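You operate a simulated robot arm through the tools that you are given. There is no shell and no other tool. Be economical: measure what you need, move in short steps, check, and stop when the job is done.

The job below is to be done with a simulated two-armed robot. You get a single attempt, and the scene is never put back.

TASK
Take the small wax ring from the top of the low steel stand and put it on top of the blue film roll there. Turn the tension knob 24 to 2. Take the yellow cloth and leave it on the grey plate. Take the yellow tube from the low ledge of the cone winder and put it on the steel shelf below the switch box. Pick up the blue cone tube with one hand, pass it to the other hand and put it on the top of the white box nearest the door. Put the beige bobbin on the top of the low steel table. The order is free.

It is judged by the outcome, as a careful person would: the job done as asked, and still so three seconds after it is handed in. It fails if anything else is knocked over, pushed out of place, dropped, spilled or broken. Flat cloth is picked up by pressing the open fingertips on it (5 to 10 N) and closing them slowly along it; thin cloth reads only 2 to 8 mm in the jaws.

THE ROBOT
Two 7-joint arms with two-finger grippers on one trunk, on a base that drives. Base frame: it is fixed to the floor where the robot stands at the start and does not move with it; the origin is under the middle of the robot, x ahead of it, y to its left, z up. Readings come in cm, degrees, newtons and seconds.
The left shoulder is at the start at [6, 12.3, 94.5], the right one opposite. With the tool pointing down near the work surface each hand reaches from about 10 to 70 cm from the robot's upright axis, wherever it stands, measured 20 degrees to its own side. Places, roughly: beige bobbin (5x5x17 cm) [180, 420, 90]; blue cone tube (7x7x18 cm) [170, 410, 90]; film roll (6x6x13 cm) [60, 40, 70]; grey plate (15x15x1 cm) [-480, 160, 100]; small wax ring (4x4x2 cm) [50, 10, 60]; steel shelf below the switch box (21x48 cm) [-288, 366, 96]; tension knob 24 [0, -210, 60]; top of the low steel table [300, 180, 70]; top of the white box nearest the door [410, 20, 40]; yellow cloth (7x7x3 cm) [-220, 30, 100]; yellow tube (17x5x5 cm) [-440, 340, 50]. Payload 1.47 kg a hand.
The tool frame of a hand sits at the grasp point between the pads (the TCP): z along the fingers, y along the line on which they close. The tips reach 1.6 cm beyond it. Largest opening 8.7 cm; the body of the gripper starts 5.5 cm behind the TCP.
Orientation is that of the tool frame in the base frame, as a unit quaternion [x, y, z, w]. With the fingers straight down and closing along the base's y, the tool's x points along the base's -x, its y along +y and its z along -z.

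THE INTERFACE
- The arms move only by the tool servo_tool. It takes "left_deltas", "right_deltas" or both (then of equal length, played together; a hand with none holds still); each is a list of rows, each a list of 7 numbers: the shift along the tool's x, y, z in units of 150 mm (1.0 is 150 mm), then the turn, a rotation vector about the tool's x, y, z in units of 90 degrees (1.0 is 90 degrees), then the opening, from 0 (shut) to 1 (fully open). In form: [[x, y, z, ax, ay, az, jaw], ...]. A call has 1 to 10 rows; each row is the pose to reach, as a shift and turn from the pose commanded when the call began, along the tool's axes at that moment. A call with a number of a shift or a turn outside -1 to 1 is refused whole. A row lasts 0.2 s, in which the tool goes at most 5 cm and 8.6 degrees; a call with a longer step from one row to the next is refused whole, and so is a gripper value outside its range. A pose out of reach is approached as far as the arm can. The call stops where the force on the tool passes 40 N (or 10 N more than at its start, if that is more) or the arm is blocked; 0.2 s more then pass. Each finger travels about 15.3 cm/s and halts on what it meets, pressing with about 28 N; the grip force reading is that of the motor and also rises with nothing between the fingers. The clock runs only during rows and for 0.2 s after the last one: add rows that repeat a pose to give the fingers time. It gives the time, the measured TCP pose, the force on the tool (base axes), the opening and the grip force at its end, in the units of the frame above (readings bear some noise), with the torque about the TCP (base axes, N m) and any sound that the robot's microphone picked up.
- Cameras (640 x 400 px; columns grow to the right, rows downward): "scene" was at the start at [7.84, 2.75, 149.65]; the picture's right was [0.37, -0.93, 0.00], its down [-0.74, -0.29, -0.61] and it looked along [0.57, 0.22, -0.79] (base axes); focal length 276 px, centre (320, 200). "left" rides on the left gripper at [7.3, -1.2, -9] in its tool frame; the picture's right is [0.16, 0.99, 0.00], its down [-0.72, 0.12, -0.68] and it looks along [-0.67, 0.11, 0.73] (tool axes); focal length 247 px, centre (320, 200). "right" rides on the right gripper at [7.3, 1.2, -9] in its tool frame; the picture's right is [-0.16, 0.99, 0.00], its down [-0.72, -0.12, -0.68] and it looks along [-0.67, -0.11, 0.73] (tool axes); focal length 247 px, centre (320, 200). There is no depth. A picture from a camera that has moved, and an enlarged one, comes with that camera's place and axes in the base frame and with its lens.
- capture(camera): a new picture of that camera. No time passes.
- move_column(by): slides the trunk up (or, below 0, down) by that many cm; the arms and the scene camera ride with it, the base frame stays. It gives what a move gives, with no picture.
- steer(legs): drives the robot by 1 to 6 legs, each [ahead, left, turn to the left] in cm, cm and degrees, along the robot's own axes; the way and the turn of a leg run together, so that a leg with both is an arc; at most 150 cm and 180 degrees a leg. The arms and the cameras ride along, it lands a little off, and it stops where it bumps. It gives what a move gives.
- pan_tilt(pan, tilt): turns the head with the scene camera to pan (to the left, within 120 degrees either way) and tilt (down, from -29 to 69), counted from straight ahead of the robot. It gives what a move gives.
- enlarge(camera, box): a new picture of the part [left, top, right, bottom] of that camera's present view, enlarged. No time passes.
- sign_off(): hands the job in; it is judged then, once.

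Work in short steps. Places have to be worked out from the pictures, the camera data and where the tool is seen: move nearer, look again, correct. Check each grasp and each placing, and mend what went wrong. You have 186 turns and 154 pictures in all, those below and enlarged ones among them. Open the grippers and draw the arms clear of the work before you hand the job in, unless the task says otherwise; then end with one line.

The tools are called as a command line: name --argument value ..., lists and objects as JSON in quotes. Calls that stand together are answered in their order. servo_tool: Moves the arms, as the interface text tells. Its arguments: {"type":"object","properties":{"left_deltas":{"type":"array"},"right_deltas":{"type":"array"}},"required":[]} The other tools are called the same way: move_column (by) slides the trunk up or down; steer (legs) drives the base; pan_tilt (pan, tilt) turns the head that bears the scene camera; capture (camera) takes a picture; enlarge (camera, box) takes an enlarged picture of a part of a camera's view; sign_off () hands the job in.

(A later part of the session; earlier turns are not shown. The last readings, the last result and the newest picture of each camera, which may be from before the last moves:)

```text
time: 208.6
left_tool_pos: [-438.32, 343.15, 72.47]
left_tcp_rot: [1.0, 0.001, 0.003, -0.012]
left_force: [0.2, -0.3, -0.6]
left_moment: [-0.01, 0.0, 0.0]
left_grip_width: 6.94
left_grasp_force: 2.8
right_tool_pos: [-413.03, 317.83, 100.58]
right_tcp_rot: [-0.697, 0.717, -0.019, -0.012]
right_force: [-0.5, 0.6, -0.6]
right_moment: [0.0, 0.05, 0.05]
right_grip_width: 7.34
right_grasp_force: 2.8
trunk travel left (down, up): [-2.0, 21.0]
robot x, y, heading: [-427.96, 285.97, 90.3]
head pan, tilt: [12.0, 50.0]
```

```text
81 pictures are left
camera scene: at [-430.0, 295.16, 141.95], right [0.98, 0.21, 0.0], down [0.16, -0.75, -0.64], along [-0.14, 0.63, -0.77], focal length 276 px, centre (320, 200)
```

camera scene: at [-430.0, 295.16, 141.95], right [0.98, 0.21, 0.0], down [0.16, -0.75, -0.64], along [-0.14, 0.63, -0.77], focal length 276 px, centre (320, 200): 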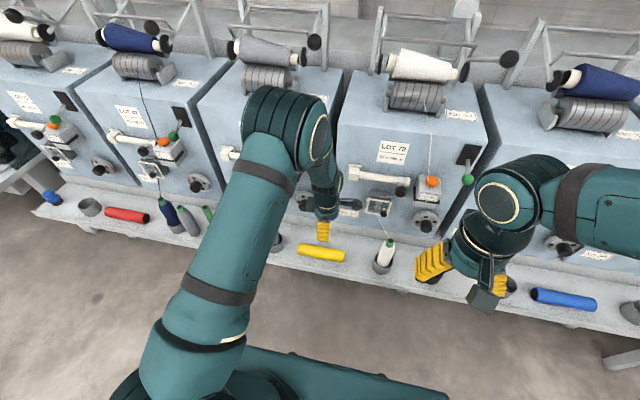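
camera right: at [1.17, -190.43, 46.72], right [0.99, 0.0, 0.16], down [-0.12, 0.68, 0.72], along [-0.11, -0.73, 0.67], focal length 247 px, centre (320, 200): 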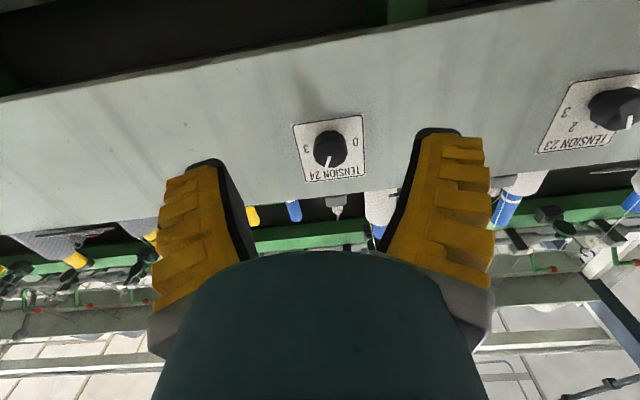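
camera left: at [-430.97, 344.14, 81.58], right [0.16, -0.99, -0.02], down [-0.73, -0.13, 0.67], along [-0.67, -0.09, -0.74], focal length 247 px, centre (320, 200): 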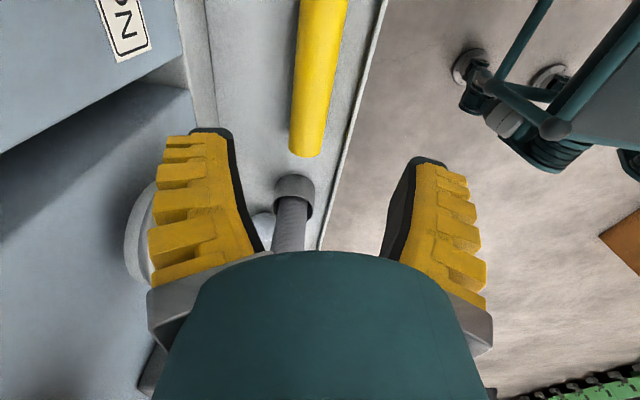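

The tube lies about 0.4 cm further in y. I descend to z ≈ 59 and look.

servo_tool --left_deltas '[[0, -0.03, 0.3, 0, 0, 0, 0.75], [0, -0.03, 0.6, 0, 0, 0, 0.75], [0, -0.03, 0.8, 0, 0, 0, 0.75], [0, -0.03, 0.9, 0, 0, 0, 0.75]]'

capture --camera "left"

enlarge --camera "scene" --box '[260, 180, 400, 290]'

```text
time: 209.6
left_tool_pos: [-438.38, 343.93, 58.94]
left_tcp_rot: [1.0, 0.0, 0.003, -0.01]
left_force: [-0.3, -0.1, 0.2]
left_moment: [0.01, -0.01, 0.01]
left_grip_width: 6.94
left_grasp_force: 2.9
right_tool_pos: [-412.91, 317.76, 100.53]
right_tcp_rot: [-0.697, 0.717, -0.019, -0.011]
right_force: [0.1, 0.0, 0.0]
right_moment: [0.0, 0.0, 0.01]
right_grip_width: 7.33
right_grasp_force: 2.2
trunk travel left (down, up): [-2.0, 21.0]
robot x, y, heading: [-428.35, 287.02, 90.3]
head pan, tilt: [12.0, 50.0]
```

```text
80 pictures are left
camera left: at [-431.05, 345.07, 68.06], right [0.16, -0.99, -0.02], down [-0.73, -0.13, 0.67], along [-0.67, -0.09, -0.74], focal length 247 px, centre (320, 200)
```

left: 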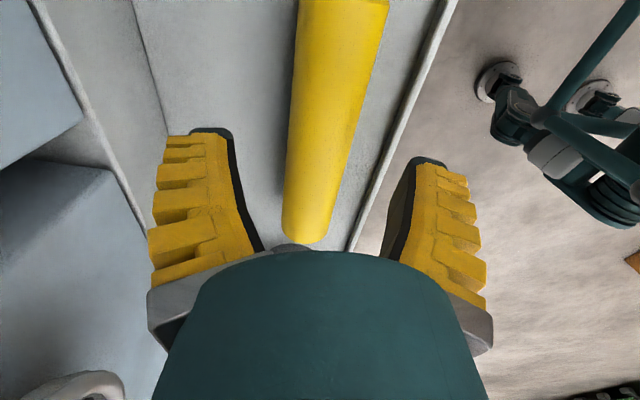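

```text
3.64 times, centred on (330, 235) of scene
camera zoom: at [-430.0, 295.14, 141.96], right [0.98, 0.21, 0.0], down [0.16, -0.75, -0.64], along [-0.14, 0.63, -0.77], focal length 1005 px, centre (284, 73)
```

zoom: 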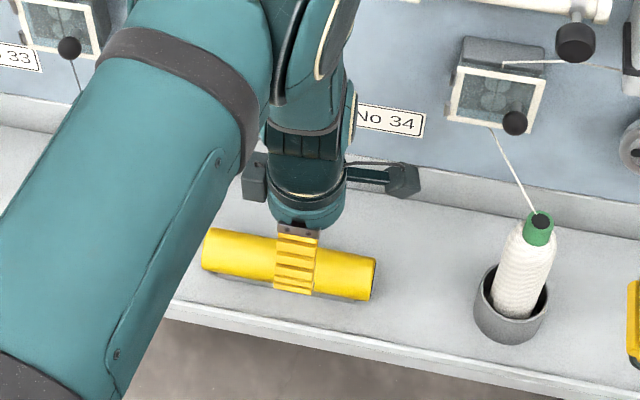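

The tube is centred and about 3.6 cm thick. I narrow the jaw slightly, descend in small steps, then close.

servo_tool --left_deltas '[[0, 0, 0.06, 0, 0, 0, 0.68], [0, 0, 0.12, 0, 0, 0, 0.62], [0, 0, 0.17, 0, 0, 0, 0.6], [0, 0, 0.2, 0, 0, 0, 0.6], [0, 0, 0.2, 0, 0, 0, 0.6]]'

capture --camera "left"

```text
time: 210.8
left_tool_pos: [-438.28, 343.89, 55.78]
left_tcp_rot: [1.0, 0.0, 0.002, -0.01]
left_force: [0.0, -0.1, 0.4]
left_moment: [-0.03, 0.02, 0.01]
left_grip_width: 5.74
left_grasp_force: 4.3
right_tool_pos: [-412.82, 317.71, 100.55]
right_tcp_rot: [-0.697, 0.717, -0.019, -0.012]
right_force: [-0.4, 0.2, 0.0]
right_moment: [-0.01, 0.04, 0.0]
right_grip_width: 7.29
right_grasp_force: 2.7
trunk travel left (down, up): [-2.0, 21.0]
robot x, y, heading: [-428.37, 286.57, 89.9]
head pan, tilt: [12.0, 50.0]
```

```text
78 pictures are left
camera left: at [-430.96, 345.01, 65.01], right [0.16, -0.99, -0.02], down [-0.73, -0.13, 0.67], along [-0.67, -0.09, -0.74], focal length 247 px, centre (320, 200)
```

left: 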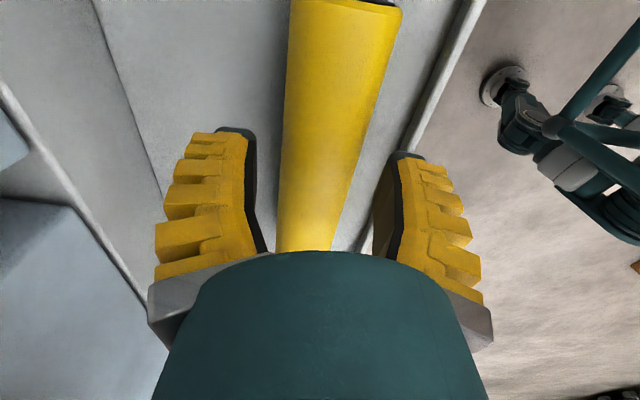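

No contact yet. I lower 0.8 cm more and close.

servo_tool --left_deltas '[[0, 0, 0.03, 0, 0, 0, 0.6], [0, 0, 0.055, 0, 0, 0, 0.6], [0, 0, 0.055, 0, 0, 0, 0.45], [0, 0, 0.055, 0, 0, 0, 0.3], [0, 0, 0.055, 0, 0, 0, 0.2], [0, 0, 0.055, 0, 0, 0, 0.15]]'

capture --camera "left"

```text
time: 212.2
left_tool_pos: [-438.26, 343.84, 55.17]
left_tcp_rot: [1.0, -0.001, 0.001, -0.012]
left_force: [-1.8, -7.7, 22.5]
left_moment: [-0.25, 0.03, -0.02]
left_grip_width: 1.85
left_grasp_force: 28.7
right_tool_pos: [-412.78, 317.58, 100.72]
right_tcp_rot: [-0.697, 0.716, -0.018, -0.011]
right_force: [-0.2, 0.0, 0.3]
right_moment: [0.0, 0.02, 0.01]
right_grip_width: 7.31
right_grasp_force: 2.5
trunk travel left (down, up): [-2.0, 21.0]
robot x, y, heading: [-428.08, 286.49, 90.3]
head pan, tilt: [12.0, 50.0]
```

```text
77 pictures are left
camera left: at [-430.96, 344.97, 64.34], right [0.16, -0.99, -0.02], down [-0.73, -0.13, 0.67], along [-0.67, -0.09, -0.74], focal length 247 px, centre (320, 200)
```

left: 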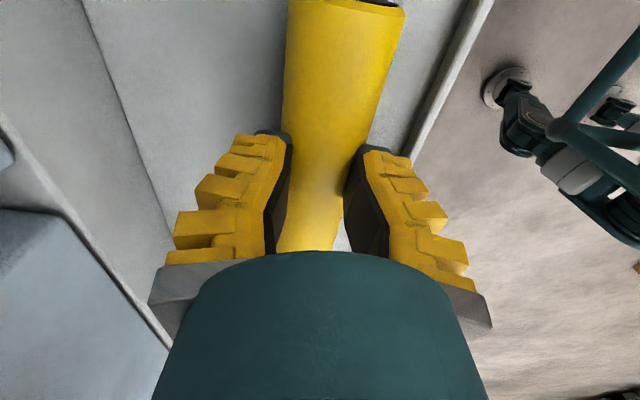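

The tube is gripped, with the tips touching the ledge at z ≈ 53.6. I lift and check.

servo_tool --left_deltas '[[0, 0, -0.05, 0, 0, 0, 0.12], [0, 0, -0.2, 0, 0, 0, 0.12], [0, 0, -0.5, 0, 0, 0, 0.12], [0, 0, -0.8, 0, 0, 0, 0.12], [0, 0.1, -1.0, 0, 0, 0, 0.12]]'

capture --camera "left"

```text
time: 213.4
left_tool_pos: [-438.39, 342.14, 70.05]
left_tcp_rot: [1.0, 0.001, 0.003, -0.011]
left_force: [0.6, 0.0, -0.5]
left_moment: [0.05, 0.03, 0.02]
left_grip_width: 1.73
left_grasp_force: 5.0
right_tool_pos: [-412.9, 317.8, 100.61]
right_tcp_rot: [-0.697, 0.717, -0.019, -0.012]
right_force: [-0.5, 0.5, 0.1]
right_moment: [-0.01, -0.02, 0.01]
right_grip_width: 7.33
right_grasp_force: 1.7
trunk travel left (down, up): [-2.0, 21.0]
robot x, y, heading: [-427.74, 286.42, 90.3]
head pan, tilt: [12.0, 50.0]
```

```text
76 pictures are left
camera left: at [-431.05, 343.15, 79.11], right [0.16, -0.99, -0.02], down [-0.73, -0.13, 0.67], along [-0.67, -0.09, -0.74], focal length 247 px, centre (320, 200)
```

left: 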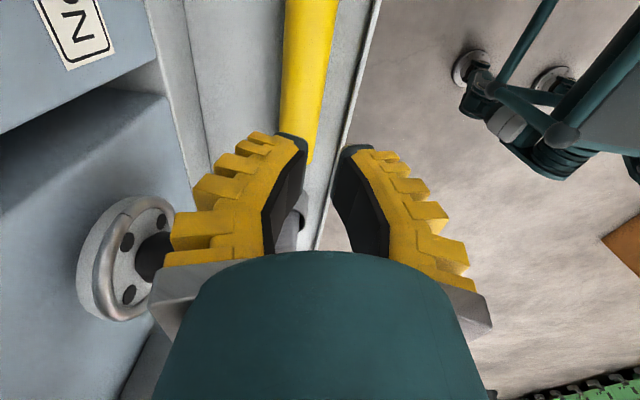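

The grip slipped off: the tube is lower than I thought, with its centre at z ≈ 51. It still lies at y ≈ 344. I reopen and go deeper.

servo_tool --left_deltas '[[0, -0.06, 0, 0, 0, 0, 0.5], [0, -0.12, 0, 0, 0, 0, 0.72], [0, -0.12, 0.3, 0, 0, 0, 0.72], [0, -0.12, 0.6, 0, 0, 0, 0.72], [0, -0.12, 0.85, 0, 0, 0, 0.72]]'

servo_tool --left_deltas '[[0, 0, 0.1, 0, 0, 0, 0.7], [0, 0, 0.2, 0, 0, 0, 0.7], [0, 0, 0.28, 0, 0, 0, 0.7], [0, 0, 0.34, 0, 0, 0, 0.7]]'

capture --camera "left"

```text
time: 214.6
left_tool_pos: [-438.43, 344.45, 57.28]
left_tcp_rot: [1.0, 0.001, 0.002, -0.012]
left_force: [-1.6, -0.5, 0.0]
left_moment: [0.01, -0.02, 0.02]
left_grip_width: 6.7
left_grasp_force: 2.6
right_tool_pos: [-412.82, 317.81, 100.51]
right_tcp_rot: [-0.697, 0.716, -0.019, -0.013]
right_force: [-0.6, 0.8, 0.7]
right_moment: [0.02, -0.04, -0.04]
right_grip_width: 7.3
right_grasp_force: 2.1
trunk travel left (down, up): [-2.0, 21.0]
robot x, y, heading: [-428.43, 286.93, 90.4]
head pan, tilt: [12.0, 50.0]
```

```text
time: 215.6
left_tool_pos: [-438.42, 344.26, 52.18]
left_tcp_rot: [1.0, 0.001, 0.003, -0.012]
left_force: [-0.8, 0.6, -0.4]
left_moment: [-0.01, -0.01, -0.02]
left_grip_width: 6.53
left_grasp_force: 3.7
right_tool_pos: [-412.9, 317.73, 100.62]
right_tcp_rot: [-0.697, 0.717, -0.019, -0.012]
right_force: [0.6, -0.5, 1.0]
right_moment: [0.01, 0.01, -0.03]
right_grip_width: 7.32
right_grasp_force: 1.6
trunk travel left (down, up): [-2.0, 21.0]
robot x, y, heading: [-428.28, 286.78, 90.3]
head pan, tilt: [12.0, 50.0]
```

```text
75 pictures are left
camera left: at [-431.05, 345.32, 61.34], right [0.16, -0.99, -0.02], down [-0.73, -0.13, 0.67], along [-0.67, -0.09, -0.74], focal length 247 px, centre (320, 200)
```

left: 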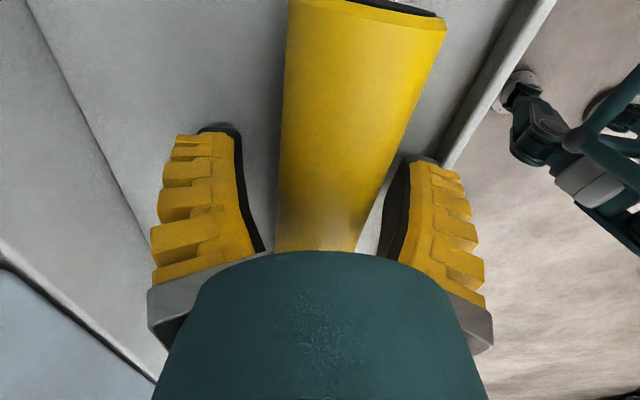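

Now the tube fills the space between the fingers. I close on it and lift a little.

servo_tool --left_deltas '[[0, 0, 0, 0, 0, 0, 0.55], [0, 0, 0, 0, 0, 0, 0.4], [0, 0, 0, 0, 0, 0, 0.3], [0, 0, 0, 0, 0, 0, 0.25], [0, 0, 0, 0, 0, 0, 0.25]]'

servo_tool --left_deltas '[[0, 0, -0.05, 0, 0, 0, 0.2], [0, 0, -0.2, 0, 0, 0, 0.2], [0, 0, -0.5, 0, 0, 0, 0.2]]'

capture --camera "left"

```text
time: 216.8
left_tool_pos: [-438.36, 344.32, 52.16]
left_tcp_rot: [1.0, 0.001, 0.003, -0.01]
left_force: [0.4, -0.9, -0.3]
left_moment: [0.0, 0.0, 0.01]
left_grip_width: 4.12
left_grasp_force: 28.6
right_tool_pos: [-412.88, 317.8, 100.68]
right_tcp_rot: [-0.697, 0.717, -0.019, -0.013]
right_force: [0.2, 0.2, 0.6]
right_moment: [-0.02, 0.02, 0.01]
right_grip_width: 7.33
right_grasp_force: 2.5
trunk travel left (down, up): [-2.0, 21.0]
robot x, y, heading: [-428.18, 286.69, 90.1]
head pan, tilt: [12.0, 50.0]
```

```text
time: 217.6
left_tool_pos: [-438.16, 343.78, 59.74]
left_tcp_rot: [1.0, 0.001, 0.003, -0.01]
left_force: [0.2, 0.1, -1.0]
left_moment: [0.01, -0.02, 0.02]
left_grip_width: 4.07
left_grasp_force: 28.2
right_tool_pos: [-412.87, 317.78, 100.64]
right_tcp_rot: [-0.697, 0.717, -0.019, -0.012]
right_force: [-0.1, -0.9, -0.4]
right_moment: [0.03, -0.01, -0.02]
right_grip_width: 7.31
right_grasp_force: 1.9
trunk travel left (down, up): [-2.0, 21.0]
robot x, y, heading: [-428.76, 286.98, 90.5]
head pan, tilt: [12.0, 50.0]
```

```text
74 pictures are left
camera left: at [-430.93, 344.8, 68.86], right [0.16, -0.99, -0.02], down [-0.73, -0.13, 0.67], along [-0.67, -0.09, -0.74], focal length 247 px, centre (320, 200)
```

left: 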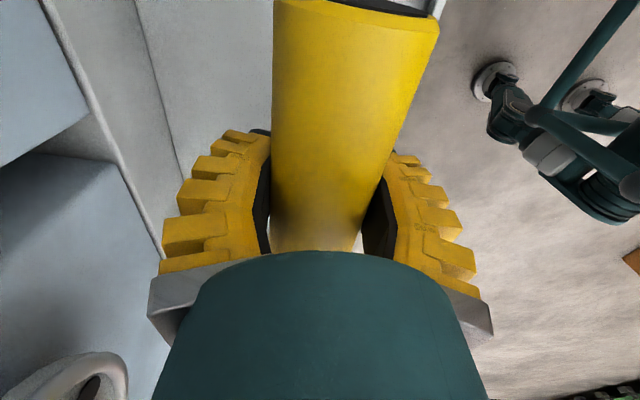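

The tube is held firmly. I lift it while drawing it back from the machine, then raise the trunk.

servo_tool --left_deltas '[[0, 0.15, -0.1, 0, 0, 0, 0.2], [0, 0.35, -0.3, 0, 0, 0, 0.2], [0, 0.6, -0.5, 0, 0, 0, 0.2], [0, 0.8, -0.7, 0, 0, 0, 0.2], [0, 1.0, -0.9, 0, 0, 0, 0.2], [0, 1.0, -1.0, 0, 0, 0, 0.2]]'

servo_tool --left_deltas '[[0, 0.0, -0.3, 0, 0, 0, 0.2], [0, 0.2, -0.6, 0, 0, 0, 0.2], [0, 0.3, -0.9, 0, 0, 0, 0.2], [0, 0.3, -1.0, 0, 0, 0, 0.2]]'

move_column --by 14

pan_tilt --pan -45 --tilt 35

capture --camera "scene"

```text
time: 219.0
left_tool_pos: [-438.48, 328.75, 74.26]
left_tcp_rot: [1.0, 0.0, 0.002, -0.01]
left_force: [-0.7, -1.0, -0.8]
left_moment: [0.0, 0.0, 0.01]
left_grip_width: 4.07
left_grasp_force: 28.1
right_tool_pos: [-412.84, 317.8, 100.61]
right_tcp_rot: [-0.697, 0.717, -0.018, -0.012]
right_force: [0.8, -0.5, -0.4]
right_moment: [0.02, -0.02, -0.04]
right_grip_width: 7.31
right_grasp_force: 2.1
trunk travel left (down, up): [-2.0, 21.0]
robot x, y, heading: [-428.18, 286.76, 90.4]
head pan, tilt: [12.0, 50.0]
```

```text
refused: row 2 steps farther than a row can; nothing moved
```

```text
time: 220.7
left_tool_pos: [-438.38, 328.85, 88.25]
left_tcp_rot: [1.0, 0.0, 0.003, -0.011]
left_force: [0.1, 0.6, -0.9]
left_moment: [0.03, -0.02, 0.0]
left_grip_width: 4.05
left_grasp_force: 27.8
right_tool_pos: [-412.92, 317.81, 114.62]
right_tcp_rot: [-0.697, 0.717, -0.019, -0.012]
right_force: [0.1, 0.7, 0.7]
right_moment: [-0.02, -0.01, 0.0]
right_grip_width: 7.3
right_grasp_force: 2.7
trunk travel left (down, up): [-16.0, 7.0]
robot x, y, heading: [-428.47, 286.56, 90.4]
head pan, tilt: [12.0, 50.0]
```

```text
time: 222.0
left_tool_pos: [-438.41, 328.81, 88.31]
left_tcp_rot: [1.0, 0.001, 0.003, -0.011]
left_force: [-0.2, -0.6, -0.6]
left_moment: [-0.01, -0.02, 0.02]
left_grip_width: 4.08
left_grasp_force: 28.1
right_tool_pos: [-412.95, 317.73, 114.59]
right_tcp_rot: [-0.697, 0.717, -0.018, -0.013]
right_force: [-0.5, -0.3, -0.6]
right_moment: [0.03, -0.02, 0.0]
right_grip_width: 7.32
right_grasp_force: 2.0
trunk travel left (down, up): [-16.0, 7.0]
robot x, y, heading: [-428.02, 286.58, 90.4]
head pan, tilt: [-45.0, 35.0]
```

```text
73 pictures are left
camera scene: at [-422.17, 293.87, 158.13], right [0.71, -0.7, 0.0], down [-0.4, -0.41, -0.82], along [0.58, 0.58, -0.57], focal length 276 px, centre (320, 200)
```

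scene: 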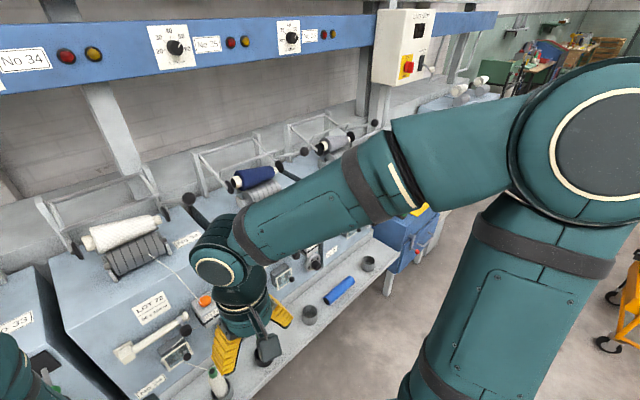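

I raise the tube higher, back off slightly and drive right toward the steel shelf.

servo_tool --left_deltas '[[0, 0.0, -0.3, 0, 0, 0, 0.2], [0, 0.1, -0.6, 0, 0, 0, 0.2], [0, 0.2, -0.85, 0, 0, 0, 0.2], [0, 0.3, -1.0, 0, 0, 0, 0.2]]'

servo_tool --left_deltas '[[0, 0.0, -0.3, 0, 0, 0, 0.2], [0, 0.0, -0.55, 0, 0, 0, 0.2]]'

steer --legs '[[-8, 0, 0], [0, -76, 0], [0, -76, 0]]'

pan_tilt --pan 10 --tilt 35

capture --camera "scene"

```text
time: 223.0
left_tool_pos: [-438.7, 323.9, 103.12]
left_tcp_rot: [1.0, 0.0, 0.003, -0.011]
left_force: [-0.4, -0.4, 0.5]
left_moment: [-0.01, -0.01, -0.03]
left_grip_width: 4.08
left_grasp_force: 27.6
right_tool_pos: [-412.8, 317.88, 114.68]
right_tcp_rot: [-0.697, 0.717, -0.019, -0.012]
right_force: [0.4, -0.2, -0.5]
right_moment: [-0.01, 0.03, -0.02]
right_grip_width: 7.31
right_grasp_force: 2.3
trunk travel left (down, up): [-16.0, 7.0]
robot x, y, heading: [-428.4, 286.62, 90.3]
head pan, tilt: [-45.0, 35.0]
```

```text
time: 223.6
left_tool_pos: [-438.69, 323.96, 111.21]
left_tcp_rot: [1.0, 0.001, 0.002, -0.01]
left_force: [0.6, 0.2, -0.7]
left_moment: [0.01, 0.03, -0.03]
left_grip_width: 4.08
left_grasp_force: 28.0
right_tool_pos: [-412.99, 317.72, 114.7]
right_tcp_rot: [-0.697, 0.717, -0.019, -0.013]
right_force: [0.1, 0.0, 0.4]
right_moment: [-0.04, 0.0, -0.02]
right_grip_width: 7.31
right_grasp_force: 2.1
trunk travel left (down, up): [-16.0, 7.0]
robot x, y, heading: [-428.1, 286.45, 90.1]
head pan, tilt: [-45.0, 35.0]
```

```text
time: 237.9
left_tool_pos: [-286.69, 315.23, 111.26]
left_tcp_rot: [1.0, -0.009, 0.003, -0.01]
left_force: [0.7, 0.3, -0.7]
left_moment: [0.02, -0.04, -0.01]
left_grip_width: 4.03
left_grasp_force: 27.8
right_tool_pos: [-261.01, 308.58, 114.62]
right_tcp_rot: [-0.689, 0.724, -0.019, -0.012]
right_force: [0.0, 0.6, -0.3]
right_moment: [-0.02, 0.02, -0.01]
right_grip_width: 7.32
right_grasp_force: 2.3
trunk travel left (down, up): [-16.0, 7.0]
robot x, y, heading: [-277.12, 277.45, 89.2]
head pan, tilt: [-45.0, 35.0]
```

```text
time: 239.2
left_tool_pos: [-286.71, 315.38, 111.16]
left_tcp_rot: [1.0, -0.011, 0.002, -0.011]
left_force: [-0.1, -0.4, -0.6]
left_moment: [-0.01, -0.03, -0.02]
left_grip_width: 4.03
left_grasp_force: 28.2
right_tool_pos: [-261.15, 308.5, 114.62]
right_tcp_rot: [-0.69, 0.724, -0.018, -0.011]
right_force: [0.7, 0.1, 0.0]
right_moment: [-0.04, 0.04, 0.03]
right_grip_width: 7.31
right_grasp_force: 2.3
trunk travel left (down, up): [-16.0, 7.0]
robot x, y, heading: [-277.01, 277.65, 88.8]
head pan, tilt: [10.0, 35.0]
```

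```text
72 pictures are left
camera scene: at [-272.2, 286.3, 159.09], right [0.84, -0.55, 0.0], down [-0.26, -0.4, -0.88], along [0.48, 0.73, -0.48], focal length 276 px, centre (320, 200)
```

scene: 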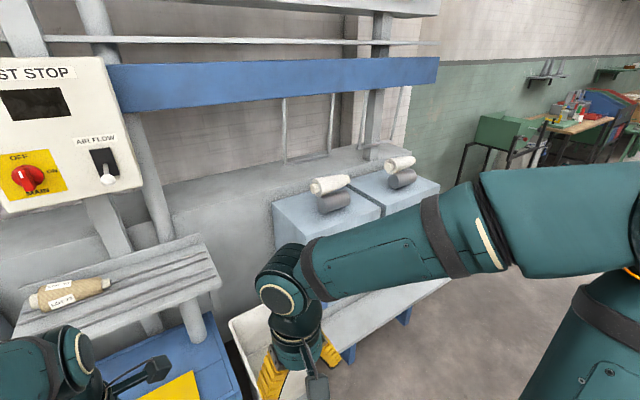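

The head had apparently not settled yet. I aim it again and capture.

pan_tilt --pan 12 --tilt 42

capture --camera "scene"

```text
time: 239.8
left_tool_pos: [-286.73, 315.34, 111.31]
left_tcp_rot: [1.0, -0.011, 0.002, -0.01]
left_force: [0.3, 0.1, -0.1]
left_moment: [0.03, 0.01, -0.01]
left_grip_width: 4.06
left_grasp_force: 27.9
right_tool_pos: [-261.09, 308.54, 114.6]
right_tcp_rot: [-0.69, 0.724, -0.019, -0.012]
right_force: [0.4, -0.3, 0.7]
right_moment: [0.02, 0.02, 0.03]
right_grip_width: 7.31
right_grasp_force: 2.7
trunk travel left (down, up): [-16.0, 7.0]
robot x, y, heading: [-276.71, 277.78, 89.2]
head pan, tilt: [12.0, 42.0]
```

```text
71 pictures are left
camera scene: at [-272.2, 286.3, 159.08], right [0.84, -0.55, 0.0], down [-0.26, -0.41, -0.88], along [0.48, 0.73, -0.48], focal length 276 px, centre (320, 200)
```

scene: 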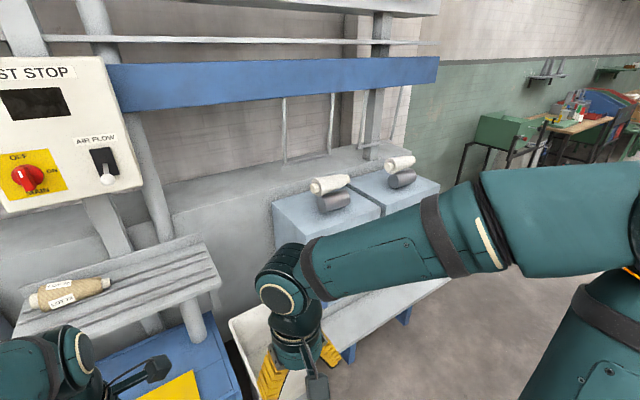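

The head seems stuck at about -33° pan. I try another angle.

pan_tilt --pan -20 --tilt 25

pan_tilt --pan 15 --tilt 30

capture --camera "scene"

```text
time: 240.8
left_tool_pos: [-286.76, 315.34, 111.28]
left_tcp_rot: [1.0, -0.01, 0.002, -0.01]
left_force: [-0.5, -0.3, -0.2]
left_moment: [0.0, 0.02, -0.01]
left_grip_width: 4.05
left_grasp_force: 28.1
right_tool_pos: [-261.13, 308.48, 114.62]
right_tcp_rot: [-0.689, 0.724, -0.019, -0.012]
right_force: [0.2, 0.8, -0.7]
right_moment: [0.01, -0.01, 0.02]
right_grip_width: 7.3
right_grasp_force: 2.3
trunk travel left (down, up): [-16.0, 7.0]
robot x, y, heading: [-276.81, 277.75, 88.9]
head pan, tilt: [-20.0, 25.0]
```

```text
time: 241.8
left_tool_pos: [-286.65, 315.32, 111.24]
left_tcp_rot: [1.0, -0.009, 0.003, -0.01]
left_force: [-0.8, 0.1, 0.3]
left_moment: [0.03, 0.0, 0.02]
left_grip_width: 4.08
left_grasp_force: 27.5
right_tool_pos: [-261.13, 308.53, 114.6]
right_tcp_rot: [-0.69, 0.724, -0.019, -0.011]
right_force: [0.0, -0.3, -0.1]
right_moment: [0.0, -0.02, -0.02]
right_grip_width: 7.33
right_grasp_force: 2.6
trunk travel left (down, up): [-16.0, 7.0]
robot x, y, heading: [-277.27, 278.0, 89.3]
head pan, tilt: [15.0, 30.0]
```

```text
70 pictures are left
camera scene: at [-274.44, 287.58, 160.31], right [0.96, -0.29, 0.0], down [-0.11, -0.35, -0.93], along [0.27, 0.89, -0.36], focal length 276 px, centre (320, 200)
```

scene: 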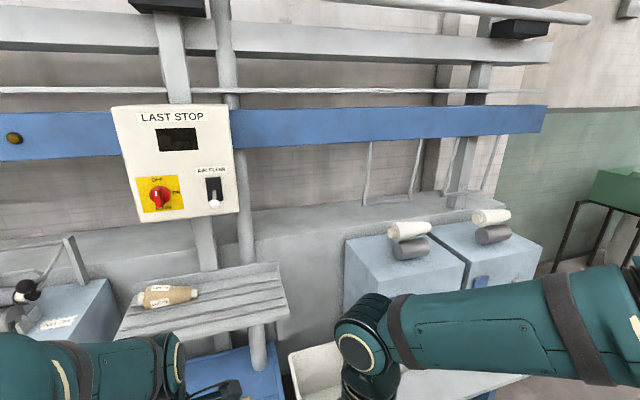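

The steel shelf spans x -312 to -263 with its front edge at y ≈ 357 and z ≈ 96. A tan cone lies on its left part, so the right part is free. I drive closer so the tube goes down at about x -274, y 364.

steer --legs '[[0, -16, 0.8], [23, 0, 0]]'

pan_tilt --pan 25 --tilt 35

capture --camera "scene"

```text
time: 245.2
left_tool_pos: [-270.94, 337.91, 111.26]
left_tcp_rot: [1.0, -0.004, 0.002, -0.01]
left_force: [-0.8, -0.3, -1.0]
left_moment: [-0.03, 0.0, -0.04]
left_grip_width: 4.06
left_grasp_force: 28.5
right_tool_pos: [-245.18, 331.34, 114.59]
right_tcp_rot: [-0.693, 0.72, -0.019, -0.013]
right_force: [-0.5, 1.0, 0.2]
right_moment: [-0.03, -0.02, 0.0]
right_grip_width: 7.29
right_grasp_force: 2.1
trunk travel left (down, up): [-16.0, 7.0]
robot x, y, heading: [-260.8, 300.31, 89.8]
head pan, tilt: [15.0, 30.0]
```

```text
time: 245.9
left_tool_pos: [-271.02, 337.72, 111.31]
left_tcp_rot: [1.0, -0.004, 0.004, -0.01]
left_force: [-0.3, -0.4, -0.3]
left_moment: [0.05, -0.01, -0.02]
left_grip_width: 4.14
left_grasp_force: 28.1
right_tool_pos: [-245.39, 331.27, 114.55]
right_tcp_rot: [-0.694, 0.72, -0.018, -0.012]
right_force: [0.1, 0.0, -0.8]
right_moment: [-0.01, 0.03, -0.05]
right_grip_width: 7.3
right_grasp_force: 2.1
trunk travel left (down, up): [-16.0, 7.0]
robot x, y, heading: [-260.57, 300.25, 89.9]
head pan, tilt: [25.0, 35.0]
```

```text
69 pictures are left
camera scene: at [-258.76, 310.28, 160.42], right [0.97, -0.24, 0.0], down [-0.09, -0.34, -0.94], along [0.23, 0.91, -0.35], focal length 276 px, centre (320, 200)
```

scene: 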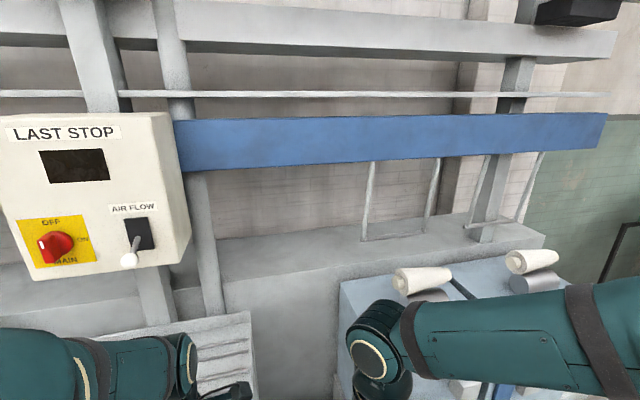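

I extend the left hand forward over the right half of the shelf, at height.

servo_tool --left_deltas '[[-0.03, -0.3, 0, 0, 0, 0, 0.2], [-0.05, -0.55, 0, 0, 0, 0, 0.2], [-0.06, -0.81, 0, 0, 0, 0, 0.2]]'

servo_tool --left_deltas '[[0, -0.3, 0, 0, 0, 0, 0.2], [0, -0.55, 0, 0, 0, 0, 0.2], [0, -0.8, 0, 0, 0, 0, 0.2]]'

capture --camera "left"

capture --camera "scene"

```text
time: 246.7
left_tool_pos: [-271.74, 350.06, 111.44]
left_tcp_rot: [1.0, -0.004, 0.003, -0.009]
left_force: [0.1, 0.8, 0.0]
left_moment: [-0.02, -0.03, -0.01]
left_grip_width: 2.93
left_grasp_force: 27.9
right_tool_pos: [-245.19, 331.48, 114.6]
right_tcp_rot: [-0.694, 0.72, -0.019, -0.013]
right_force: [0.9, 0.3, -0.9]
right_moment: [-0.02, 0.01, -0.01]
right_grip_width: 7.32
right_grasp_force: 2.3
trunk travel left (down, up): [-16.0, 7.0]
robot x, y, heading: [-260.83, 300.55, 89.9]
head pan, tilt: [25.0, 35.0]
```

```text
time: 247.5
left_tool_pos: [-271.77, 362.14, 111.51]
left_tcp_rot: [1.0, -0.005, 0.003, -0.01]
left_force: [1.3, 0.4, -0.8]
left_moment: [-0.05, 0.0, 0.02]
left_grip_width: 2.81
left_grasp_force: 28.2
right_tool_pos: [-245.21, 331.43, 114.58]
right_tcp_rot: [-0.694, 0.719, -0.02, -0.012]
right_force: [1.2, -0.6, 0.0]
right_moment: [-0.04, 0.0, 0.0]
right_grip_width: 7.32
right_grasp_force: 3.0
trunk travel left (down, up): [-16.0, 7.0]
robot x, y, heading: [-260.72, 300.49, 89.8]
head pan, tilt: [25.0, 35.0]
```

```text
68 pictures are left
camera left: at [-264.39, 363.11, 120.68], right [0.15, -0.99, -0.02], down [-0.73, -0.12, 0.67], along [-0.67, -0.09, -0.74], focal length 247 px, centre (320, 200)
```

left: 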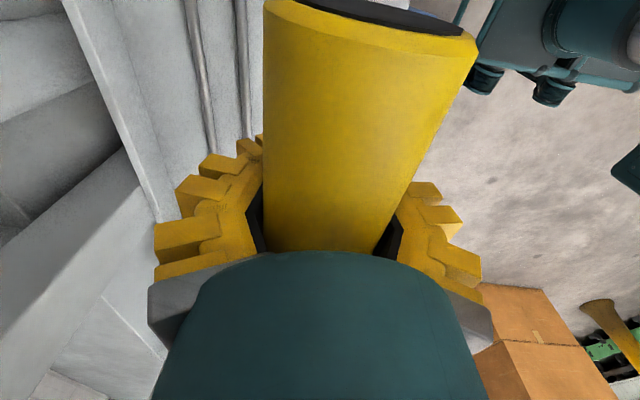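

```text
67 pictures are left
camera scene: at [-264.74, 309.52, 158.11], right [0.91, 0.42, 0.0], down [0.24, -0.52, -0.82], along [-0.34, 0.74, -0.57], focal length 276 px, centre (320, 200)
```

scene: 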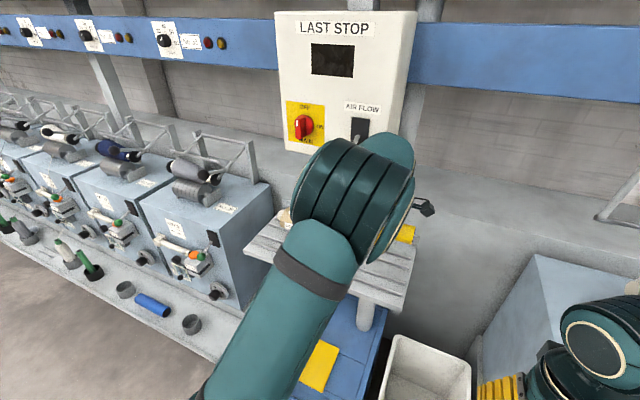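

The tube has ridden up a little in the fingers but is still caged. I lower toward the shelf slowly.

servo_tool --left_deltas '[[0, 0, 0.2, 0, 0, 0, 0.2], [0, 0, 0.4, 0, 0, 0, 0.2], [0, 0, 0.6, 0, 0, 0, 0.2], [0, 0, 0.72, 0, 0, 0, 0.2]]'

capture --camera "scene"

capture --camera "left"

```text
time: 248.5
left_tool_pos: [-271.58, 362.18, 100.89]
left_tcp_rot: [1.0, -0.005, 0.003, -0.011]
left_force: [-0.6, -1.3, 0.0]
left_moment: [-0.02, 0.0, -0.02]
left_grip_width: 2.81
left_grasp_force: 27.8
right_tool_pos: [-245.35, 331.31, 114.53]
right_tcp_rot: [-0.694, 0.72, -0.018, -0.012]
right_force: [-0.1, -0.5, 0.4]
right_moment: [-0.02, -0.02, 0.02]
right_grip_width: 7.3
right_grasp_force: 2.1
trunk travel left (down, up): [-16.0, 7.0]
robot x, y, heading: [-260.81, 300.15, 89.9]
head pan, tilt: [25.0, 35.0]
```

```text
66 pictures are left
camera scene: at [-264.73, 309.3, 158.13], right [0.91, 0.42, 0.0], down [0.24, -0.52, -0.82], along [-0.34, 0.74, -0.57], focal length 276 px, centre (320, 200)
```

scene: 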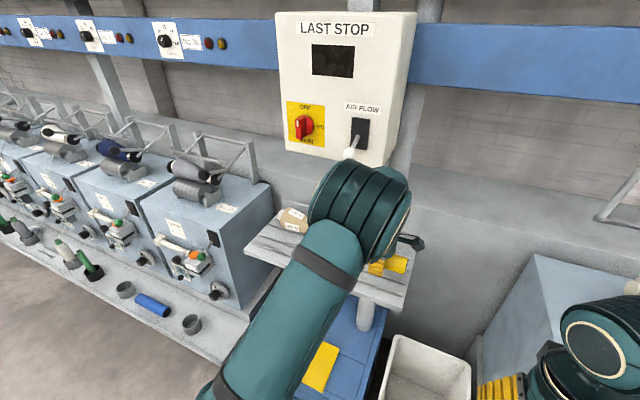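

```text
65 pictures are left
camera left: at [-264.27, 363.19, 110.05], right [0.15, -0.99, -0.02], down [-0.73, -0.12, 0.67], along [-0.67, -0.09, -0.74], focal length 247 px, centre (320, 200)
```

left: 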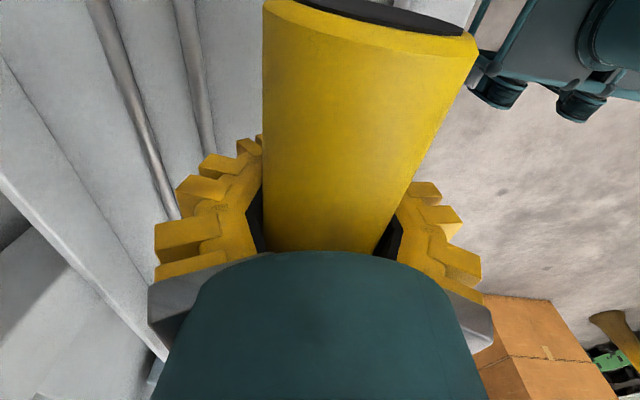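

The tube is about 5 cm inside the shelf's front edge. I lower in small steps until the fingertips touch the shelf.

servo_tool --left_deltas '[[0, 0, 0.05, 0, 0, 0, 0.2], [0, 0, 0.1, 0, 0, 0, 0.2], [0, 0, 0.14, 0, 0, 0, 0.2], [0, 0, 0.17, 0, 0, 0, 0.2], [0, 0, 0.2, 0, 0, 0, 0.2]]'

```text
time: 249.7
left_tool_pos: [-271.55, 362.19, 98.12]
left_tcp_rot: [1.0, -0.005, 0.003, -0.01]
left_force: [-0.6, 0.1, -0.2]
left_moment: [0.0, -0.02, 0.02]
left_grip_width: 2.78
left_grasp_force: 28.1
right_tool_pos: [-245.3, 331.32, 114.58]
right_tcp_rot: [-0.693, 0.72, -0.019, -0.013]
right_force: [-0.1, -0.7, -0.1]
right_moment: [0.01, 0.02, 0.01]
right_grip_width: 7.3
right_grasp_force: 2.5
trunk travel left (down, up): [-16.0, 7.0]
robot x, y, heading: [-261.17, 300.0, 89.9]
head pan, tilt: [25.0, 35.0]
```

servo_tool --left_deltas '[[0, 0, 0.03, 0, 0, 0, 0.2], [0, 0, 0.06, 0, 0, 0, 0.2], [0, 0, 0.09, 0, 0, 0, 0.2], [0, 0, 0.12, 0, 0, 0, 0.2], [0, 0, 0.15, 0, 0, 0, 0.2]]'

capture --camera "left"

```text
time: 250.7
left_tool_pos: [-271.71, 362.63, 96.69]
left_tcp_rot: [1.0, -0.005, 0.004, -0.016]
left_force: [0.3, 1.6, 8.7]
left_moment: [0.09, 0.1, -0.05]
left_grip_width: 2.71
left_grasp_force: 28.6
right_tool_pos: [-245.31, 331.35, 114.55]
right_tcp_rot: [-0.694, 0.72, -0.02, -0.012]
right_force: [-0.2, 0.4, 0.1]
right_moment: [0.0, 0.02, 0.03]
right_grip_width: 7.3
right_grasp_force: 2.4
trunk travel left (down, up): [-16.0, 7.0]
robot x, y, heading: [-260.73, 300.53, 89.8]
head pan, tilt: [25.0, 35.0]
stopped in row 4 (left hand): the force on the tool passed its limit at 46 N (the readings are from after the stop); the commanded pose is now the measured one
```

```text
64 pictures are left
camera left: at [-264.37, 363.62, 105.8], right [0.15, -0.99, -0.03], down [-0.73, -0.13, 0.67], along [-0.67, -0.08, -0.74], focal length 247 px, centre (320, 200)
```

left: 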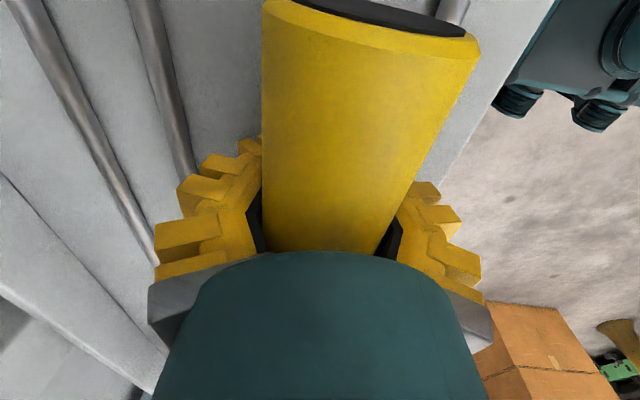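

The fingertips touch the shelf at z ≈ 95. I open very slowly so the tube slides down between them.

servo_tool --left_deltas '[[0, 0, -0.01, 0, 0, 0, 0.3], [0, 0, -0.01, 0, 0, 0, 0.34], [0, 0, -0.01, 0, 0, 0, 0.38], [0, 0, -0.01, 0, 0, 0, 0.42], [0, 0, -0.01, 0, 0, 0, 0.46], [0, 0, -0.01, 0, 0, 0, 0.5], [0, 0, -0.01, 0, 0, 0, 0.53], [0, 0, -0.01, 0, 0, 0, 0.53]]'

capture --camera "left"

```text
time: 252.5
left_tool_pos: [-271.63, 363.13, 96.7]
left_tcp_rot: [1.0, -0.005, 0.004, -0.019]
left_force: [-2.6, 33.5, 14.9]
left_moment: [-0.14, 0.03, -0.01]
left_grip_width: 3.57
left_grasp_force: 0.0
right_tool_pos: [-245.4, 331.55, 114.57]
right_tcp_rot: [-0.695, 0.719, -0.019, -0.013]
right_force: [-0.7, 0.2, 0.1]
right_moment: [0.03, 0.02, 0.0]
right_grip_width: 7.34
right_grasp_force: 2.6
trunk travel left (down, up): [-16.0, 7.0]
robot x, y, heading: [-260.94, 300.4, 89.8]
head pan, tilt: [25.0, 35.0]
```

```text
63 pictures are left
camera left: at [-264.34, 363.9, 106.01], right [0.15, -0.99, -0.04], down [-0.73, -0.14, 0.67], along [-0.67, -0.07, -0.74], focal length 247 px, centre (320, 200)
```

left: 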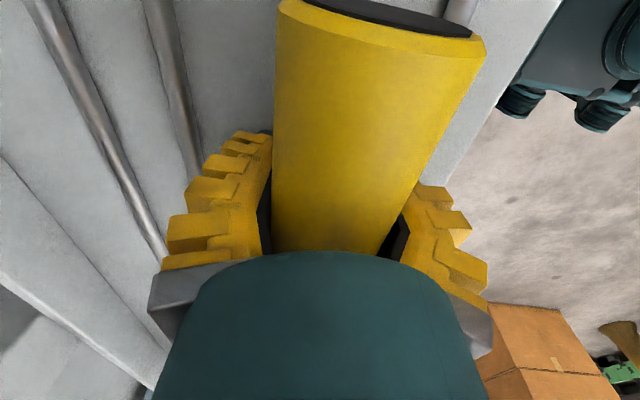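

The near fingertip seems caught on a slat. I raise by 1 cm and then open on.

servo_tool --left_deltas '[[0, 0.02, -0.04, 0, 0, 0, 0.42], [0, 0.03, -0.08, 0, 0, 0, 0.44], [0, 0.03, -0.08, 0, 0, 0, 0.48], [0, 0.03, -0.08, 0, 0, 0, 0.52], [0, 0.03, -0.08, 0, 0, 0, 0.55]]'

capture --camera "left"

```text
time: 253.7
left_tool_pos: [-271.63, 362.03, 97.97]
left_tcp_rot: [1.0, -0.005, 0.004, -0.015]
left_force: [-0.5, -0.2, -0.8]
left_moment: [0.03, -0.01, 0.02]
left_grip_width: 5.34
left_grasp_force: 4.4
right_tool_pos: [-245.23, 331.3, 114.57]
right_tcp_rot: [-0.694, 0.719, -0.02, -0.013]
right_force: [-0.3, 0.1, 0.0]
right_moment: [0.0, 0.0, 0.02]
right_grip_width: 7.29
right_grasp_force: 2.1
trunk travel left (down, up): [-16.0, 7.0]
robot x, y, heading: [-261.04, 300.63, 89.8]
head pan, tilt: [25.0, 35.0]
```

```text
62 pictures are left
camera left: at [-264.38, 363.0, 107.1], right [0.15, -0.99, -0.03], down [-0.73, -0.13, 0.67], along [-0.67, -0.08, -0.74], focal length 247 px, centre (320, 200)
```

left: 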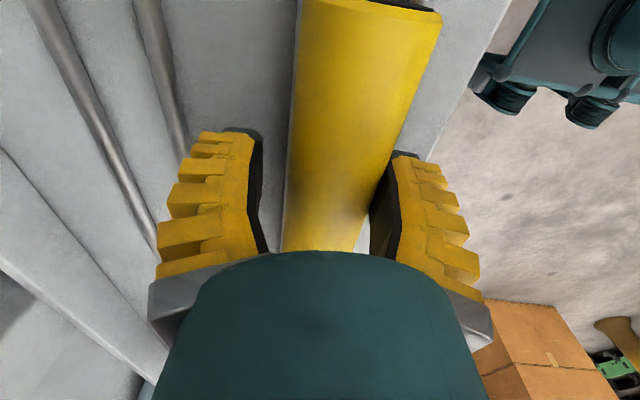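

The tube now rests on the shelf between the open fingers. I open a bit more and rise straight up.

servo_tool --left_deltas '[[0, 0, 0, 0, 0, 0, 0.62], [0, 0, 0, 0, 0, 0, 0.68], [0, 0, 0, 0, 0, 0, 0.72], [0, 0, -0.1, 0, 0, 0, 0.72], [0, 0, -0.3, 0, 0, 0, 0.72], [0, 0, -0.6, 0, 0, 0, 0.72], [0, 0, -0.9, 0, 0, 0, 0.72]]'

capture --camera "left"

```text
time: 255.3
left_tool_pos: [-271.77, 361.54, 111.45]
left_tcp_rot: [1.0, -0.005, 0.003, -0.016]
left_force: [-0.1, 0.4, 0.8]
left_moment: [-0.01, -0.02, -0.02]
left_grip_width: 6.7
left_grasp_force: 3.7
right_tool_pos: [-245.25, 331.28, 114.67]
right_tcp_rot: [-0.694, 0.72, -0.019, -0.013]
right_force: [0.0, 0.1, 0.5]
right_moment: [0.03, 0.01, -0.01]
right_grip_width: 7.32
right_grasp_force: 2.8
trunk travel left (down, up): [-16.0, 7.0]
robot x, y, heading: [-261.0, 300.15, 89.7]
head pan, tilt: [25.0, 35.0]
```

```text
61 pictures are left
camera left: at [-264.48, 362.5, 120.65], right [0.15, -0.99, -0.03], down [-0.73, -0.13, 0.67], along [-0.67, -0.08, -0.74], focal length 247 px, centre (320, 200)
```

left: 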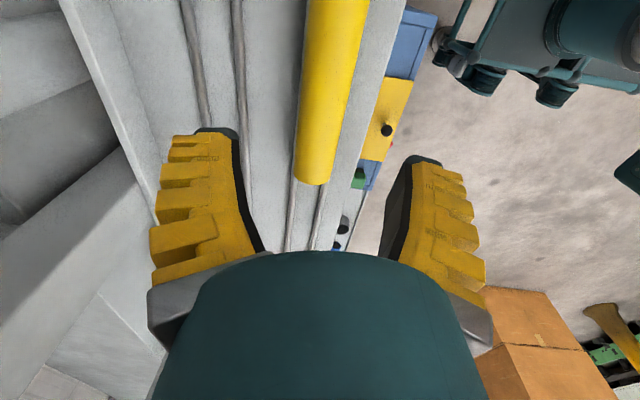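

The tube lies stably on the slats. I retract the left hand, restore its orientation, back off and look east.

servo_tool --left_deltas '[[0, 0.3, -0.1, 0, 0, 0, 0.72], [0, 0.6, -0.2, 0, 0, 0, 0.72], [0, 0.9, -0.2, 0, 0, 0, 0.72], [0, 1.0, -0.2, 0, 0, 0, 0.72]]'

servo_tool --left_deltas '[[0, 0.2, 0, 0, 0, 0.093, 0.72], [0, 0.4, 0, 0, 0, 0.186, 0.72], [0, 0.6, 0, 0, 0, 0.279, 0.72], [0, 0.8, 0, 0, 0, 0.372, 0.72], [0, 0.9, 0, 0, 0, 0.465, 0.72], [0, 1, 0, 0, 0, 0.558, 0.72], [0, 1, 0, 0, 0, 0.651, 0.72], [0, 1, 0, 0, 0, 0.744, 0.72], [0, 1, 0, 0, 0, 0.837, 0.72], [0, 1, 0, 0, 0, 0.93, 0.72]]'

steer --legs '[[-15, 0, 0]]'

pan_tilt --pan -75 --tilt 30

capture --camera "scene"

```text
time: 256.3
left_tool_pos: [-271.92, 346.58, 113.95]
left_tcp_rot: [1.0, -0.004, 0.004, -0.016]
left_force: [0.6, -0.1, -0.1]
left_moment: [-0.04, 0.03, 0.03]
left_grip_width: 6.7
left_grasp_force: 3.4
right_tool_pos: [-245.31, 331.42, 114.65]
right_tcp_rot: [-0.694, 0.72, -0.02, -0.013]
right_force: [0.7, -0.2, -0.1]
right_moment: [0.03, -0.04, -0.02]
right_grip_width: 7.34
right_grasp_force: 1.9
trunk travel left (down, up): [-16.0, 7.0]
robot x, y, heading: [-260.73, 300.04, 89.9]
head pan, tilt: [25.0, 35.0]
```

```text
time: 258.5
left_tool_pos: [-272.06, 331.55, 113.55]
left_tcp_rot: [0.741, -0.671, -0.008, -0.014]
left_force: [-0.5, 0.1, -0.2]
left_moment: [0.01, -0.02, -0.02]
left_grip_width: 6.7
left_grasp_force: 3.2
right_tool_pos: [-245.27, 331.35, 114.69]
right_tcp_rot: [-0.694, 0.72, -0.018, -0.012]
right_force: [0.5, 0.2, 0.4]
right_moment: [0.0, 0.05, -0.02]
right_grip_width: 7.31
right_grasp_force: 2.4
trunk travel left (down, up): [-16.0, 7.0]
robot x, y, heading: [-261.16, 300.24, 90.0]
head pan, tilt: [25.0, 35.0]
```

```text
time: 259.9
left_tool_pos: [-271.92, 316.67, 113.61]
left_tcp_rot: [0.742, -0.671, -0.008, -0.014]
left_force: [-0.2, -0.5, 0.9]
left_moment: [0.02, -0.02, 0.03]
left_grip_width: 6.68
left_grasp_force: 2.9
right_tool_pos: [-245.39, 316.43, 114.6]
right_tcp_rot: [-0.694, 0.72, -0.019, -0.012]
right_force: [0.4, -0.3, 0.3]
right_moment: [0.05, -0.01, -0.01]
right_grip_width: 7.3
right_grasp_force: 2.4
trunk travel left (down, up): [-16.0, 7.0]
robot x, y, heading: [-261.1, 285.28, 89.9]
head pan, tilt: [25.0, 35.0]
```

```text
time: 261.6
left_tool_pos: [-272.04, 316.76, 113.62]
left_tcp_rot: [0.742, -0.67, -0.008, -0.014]
left_force: [-0.4, 0.1, 0.2]
left_moment: [0.04, 0.03, 0.01]
left_grip_width: 6.69
left_grasp_force: 3.1
right_tool_pos: [-245.39, 316.54, 114.61]
right_tcp_rot: [-0.693, 0.721, -0.019, -0.012]
right_force: [-0.1, -0.4, 0.2]
right_moment: [0.01, -0.04, 0.0]
right_grip_width: 7.31
right_grasp_force: 1.5
trunk travel left (down, up): [-16.0, 7.0]
robot x, y, heading: [-261.17, 285.38, 89.7]
head pan, tilt: [-75.0, 30.0]
```

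```text
60 pictures are left
camera scene: at [-252.36, 288.85, 158.91], right [0.26, -0.97, 0.0], down [-0.48, -0.13, -0.87], along [0.84, 0.22, -0.5], focal length 276 px, centre (320, 200)
```

scene: 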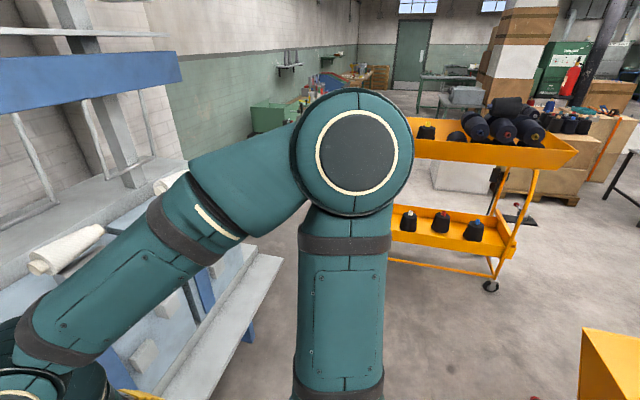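

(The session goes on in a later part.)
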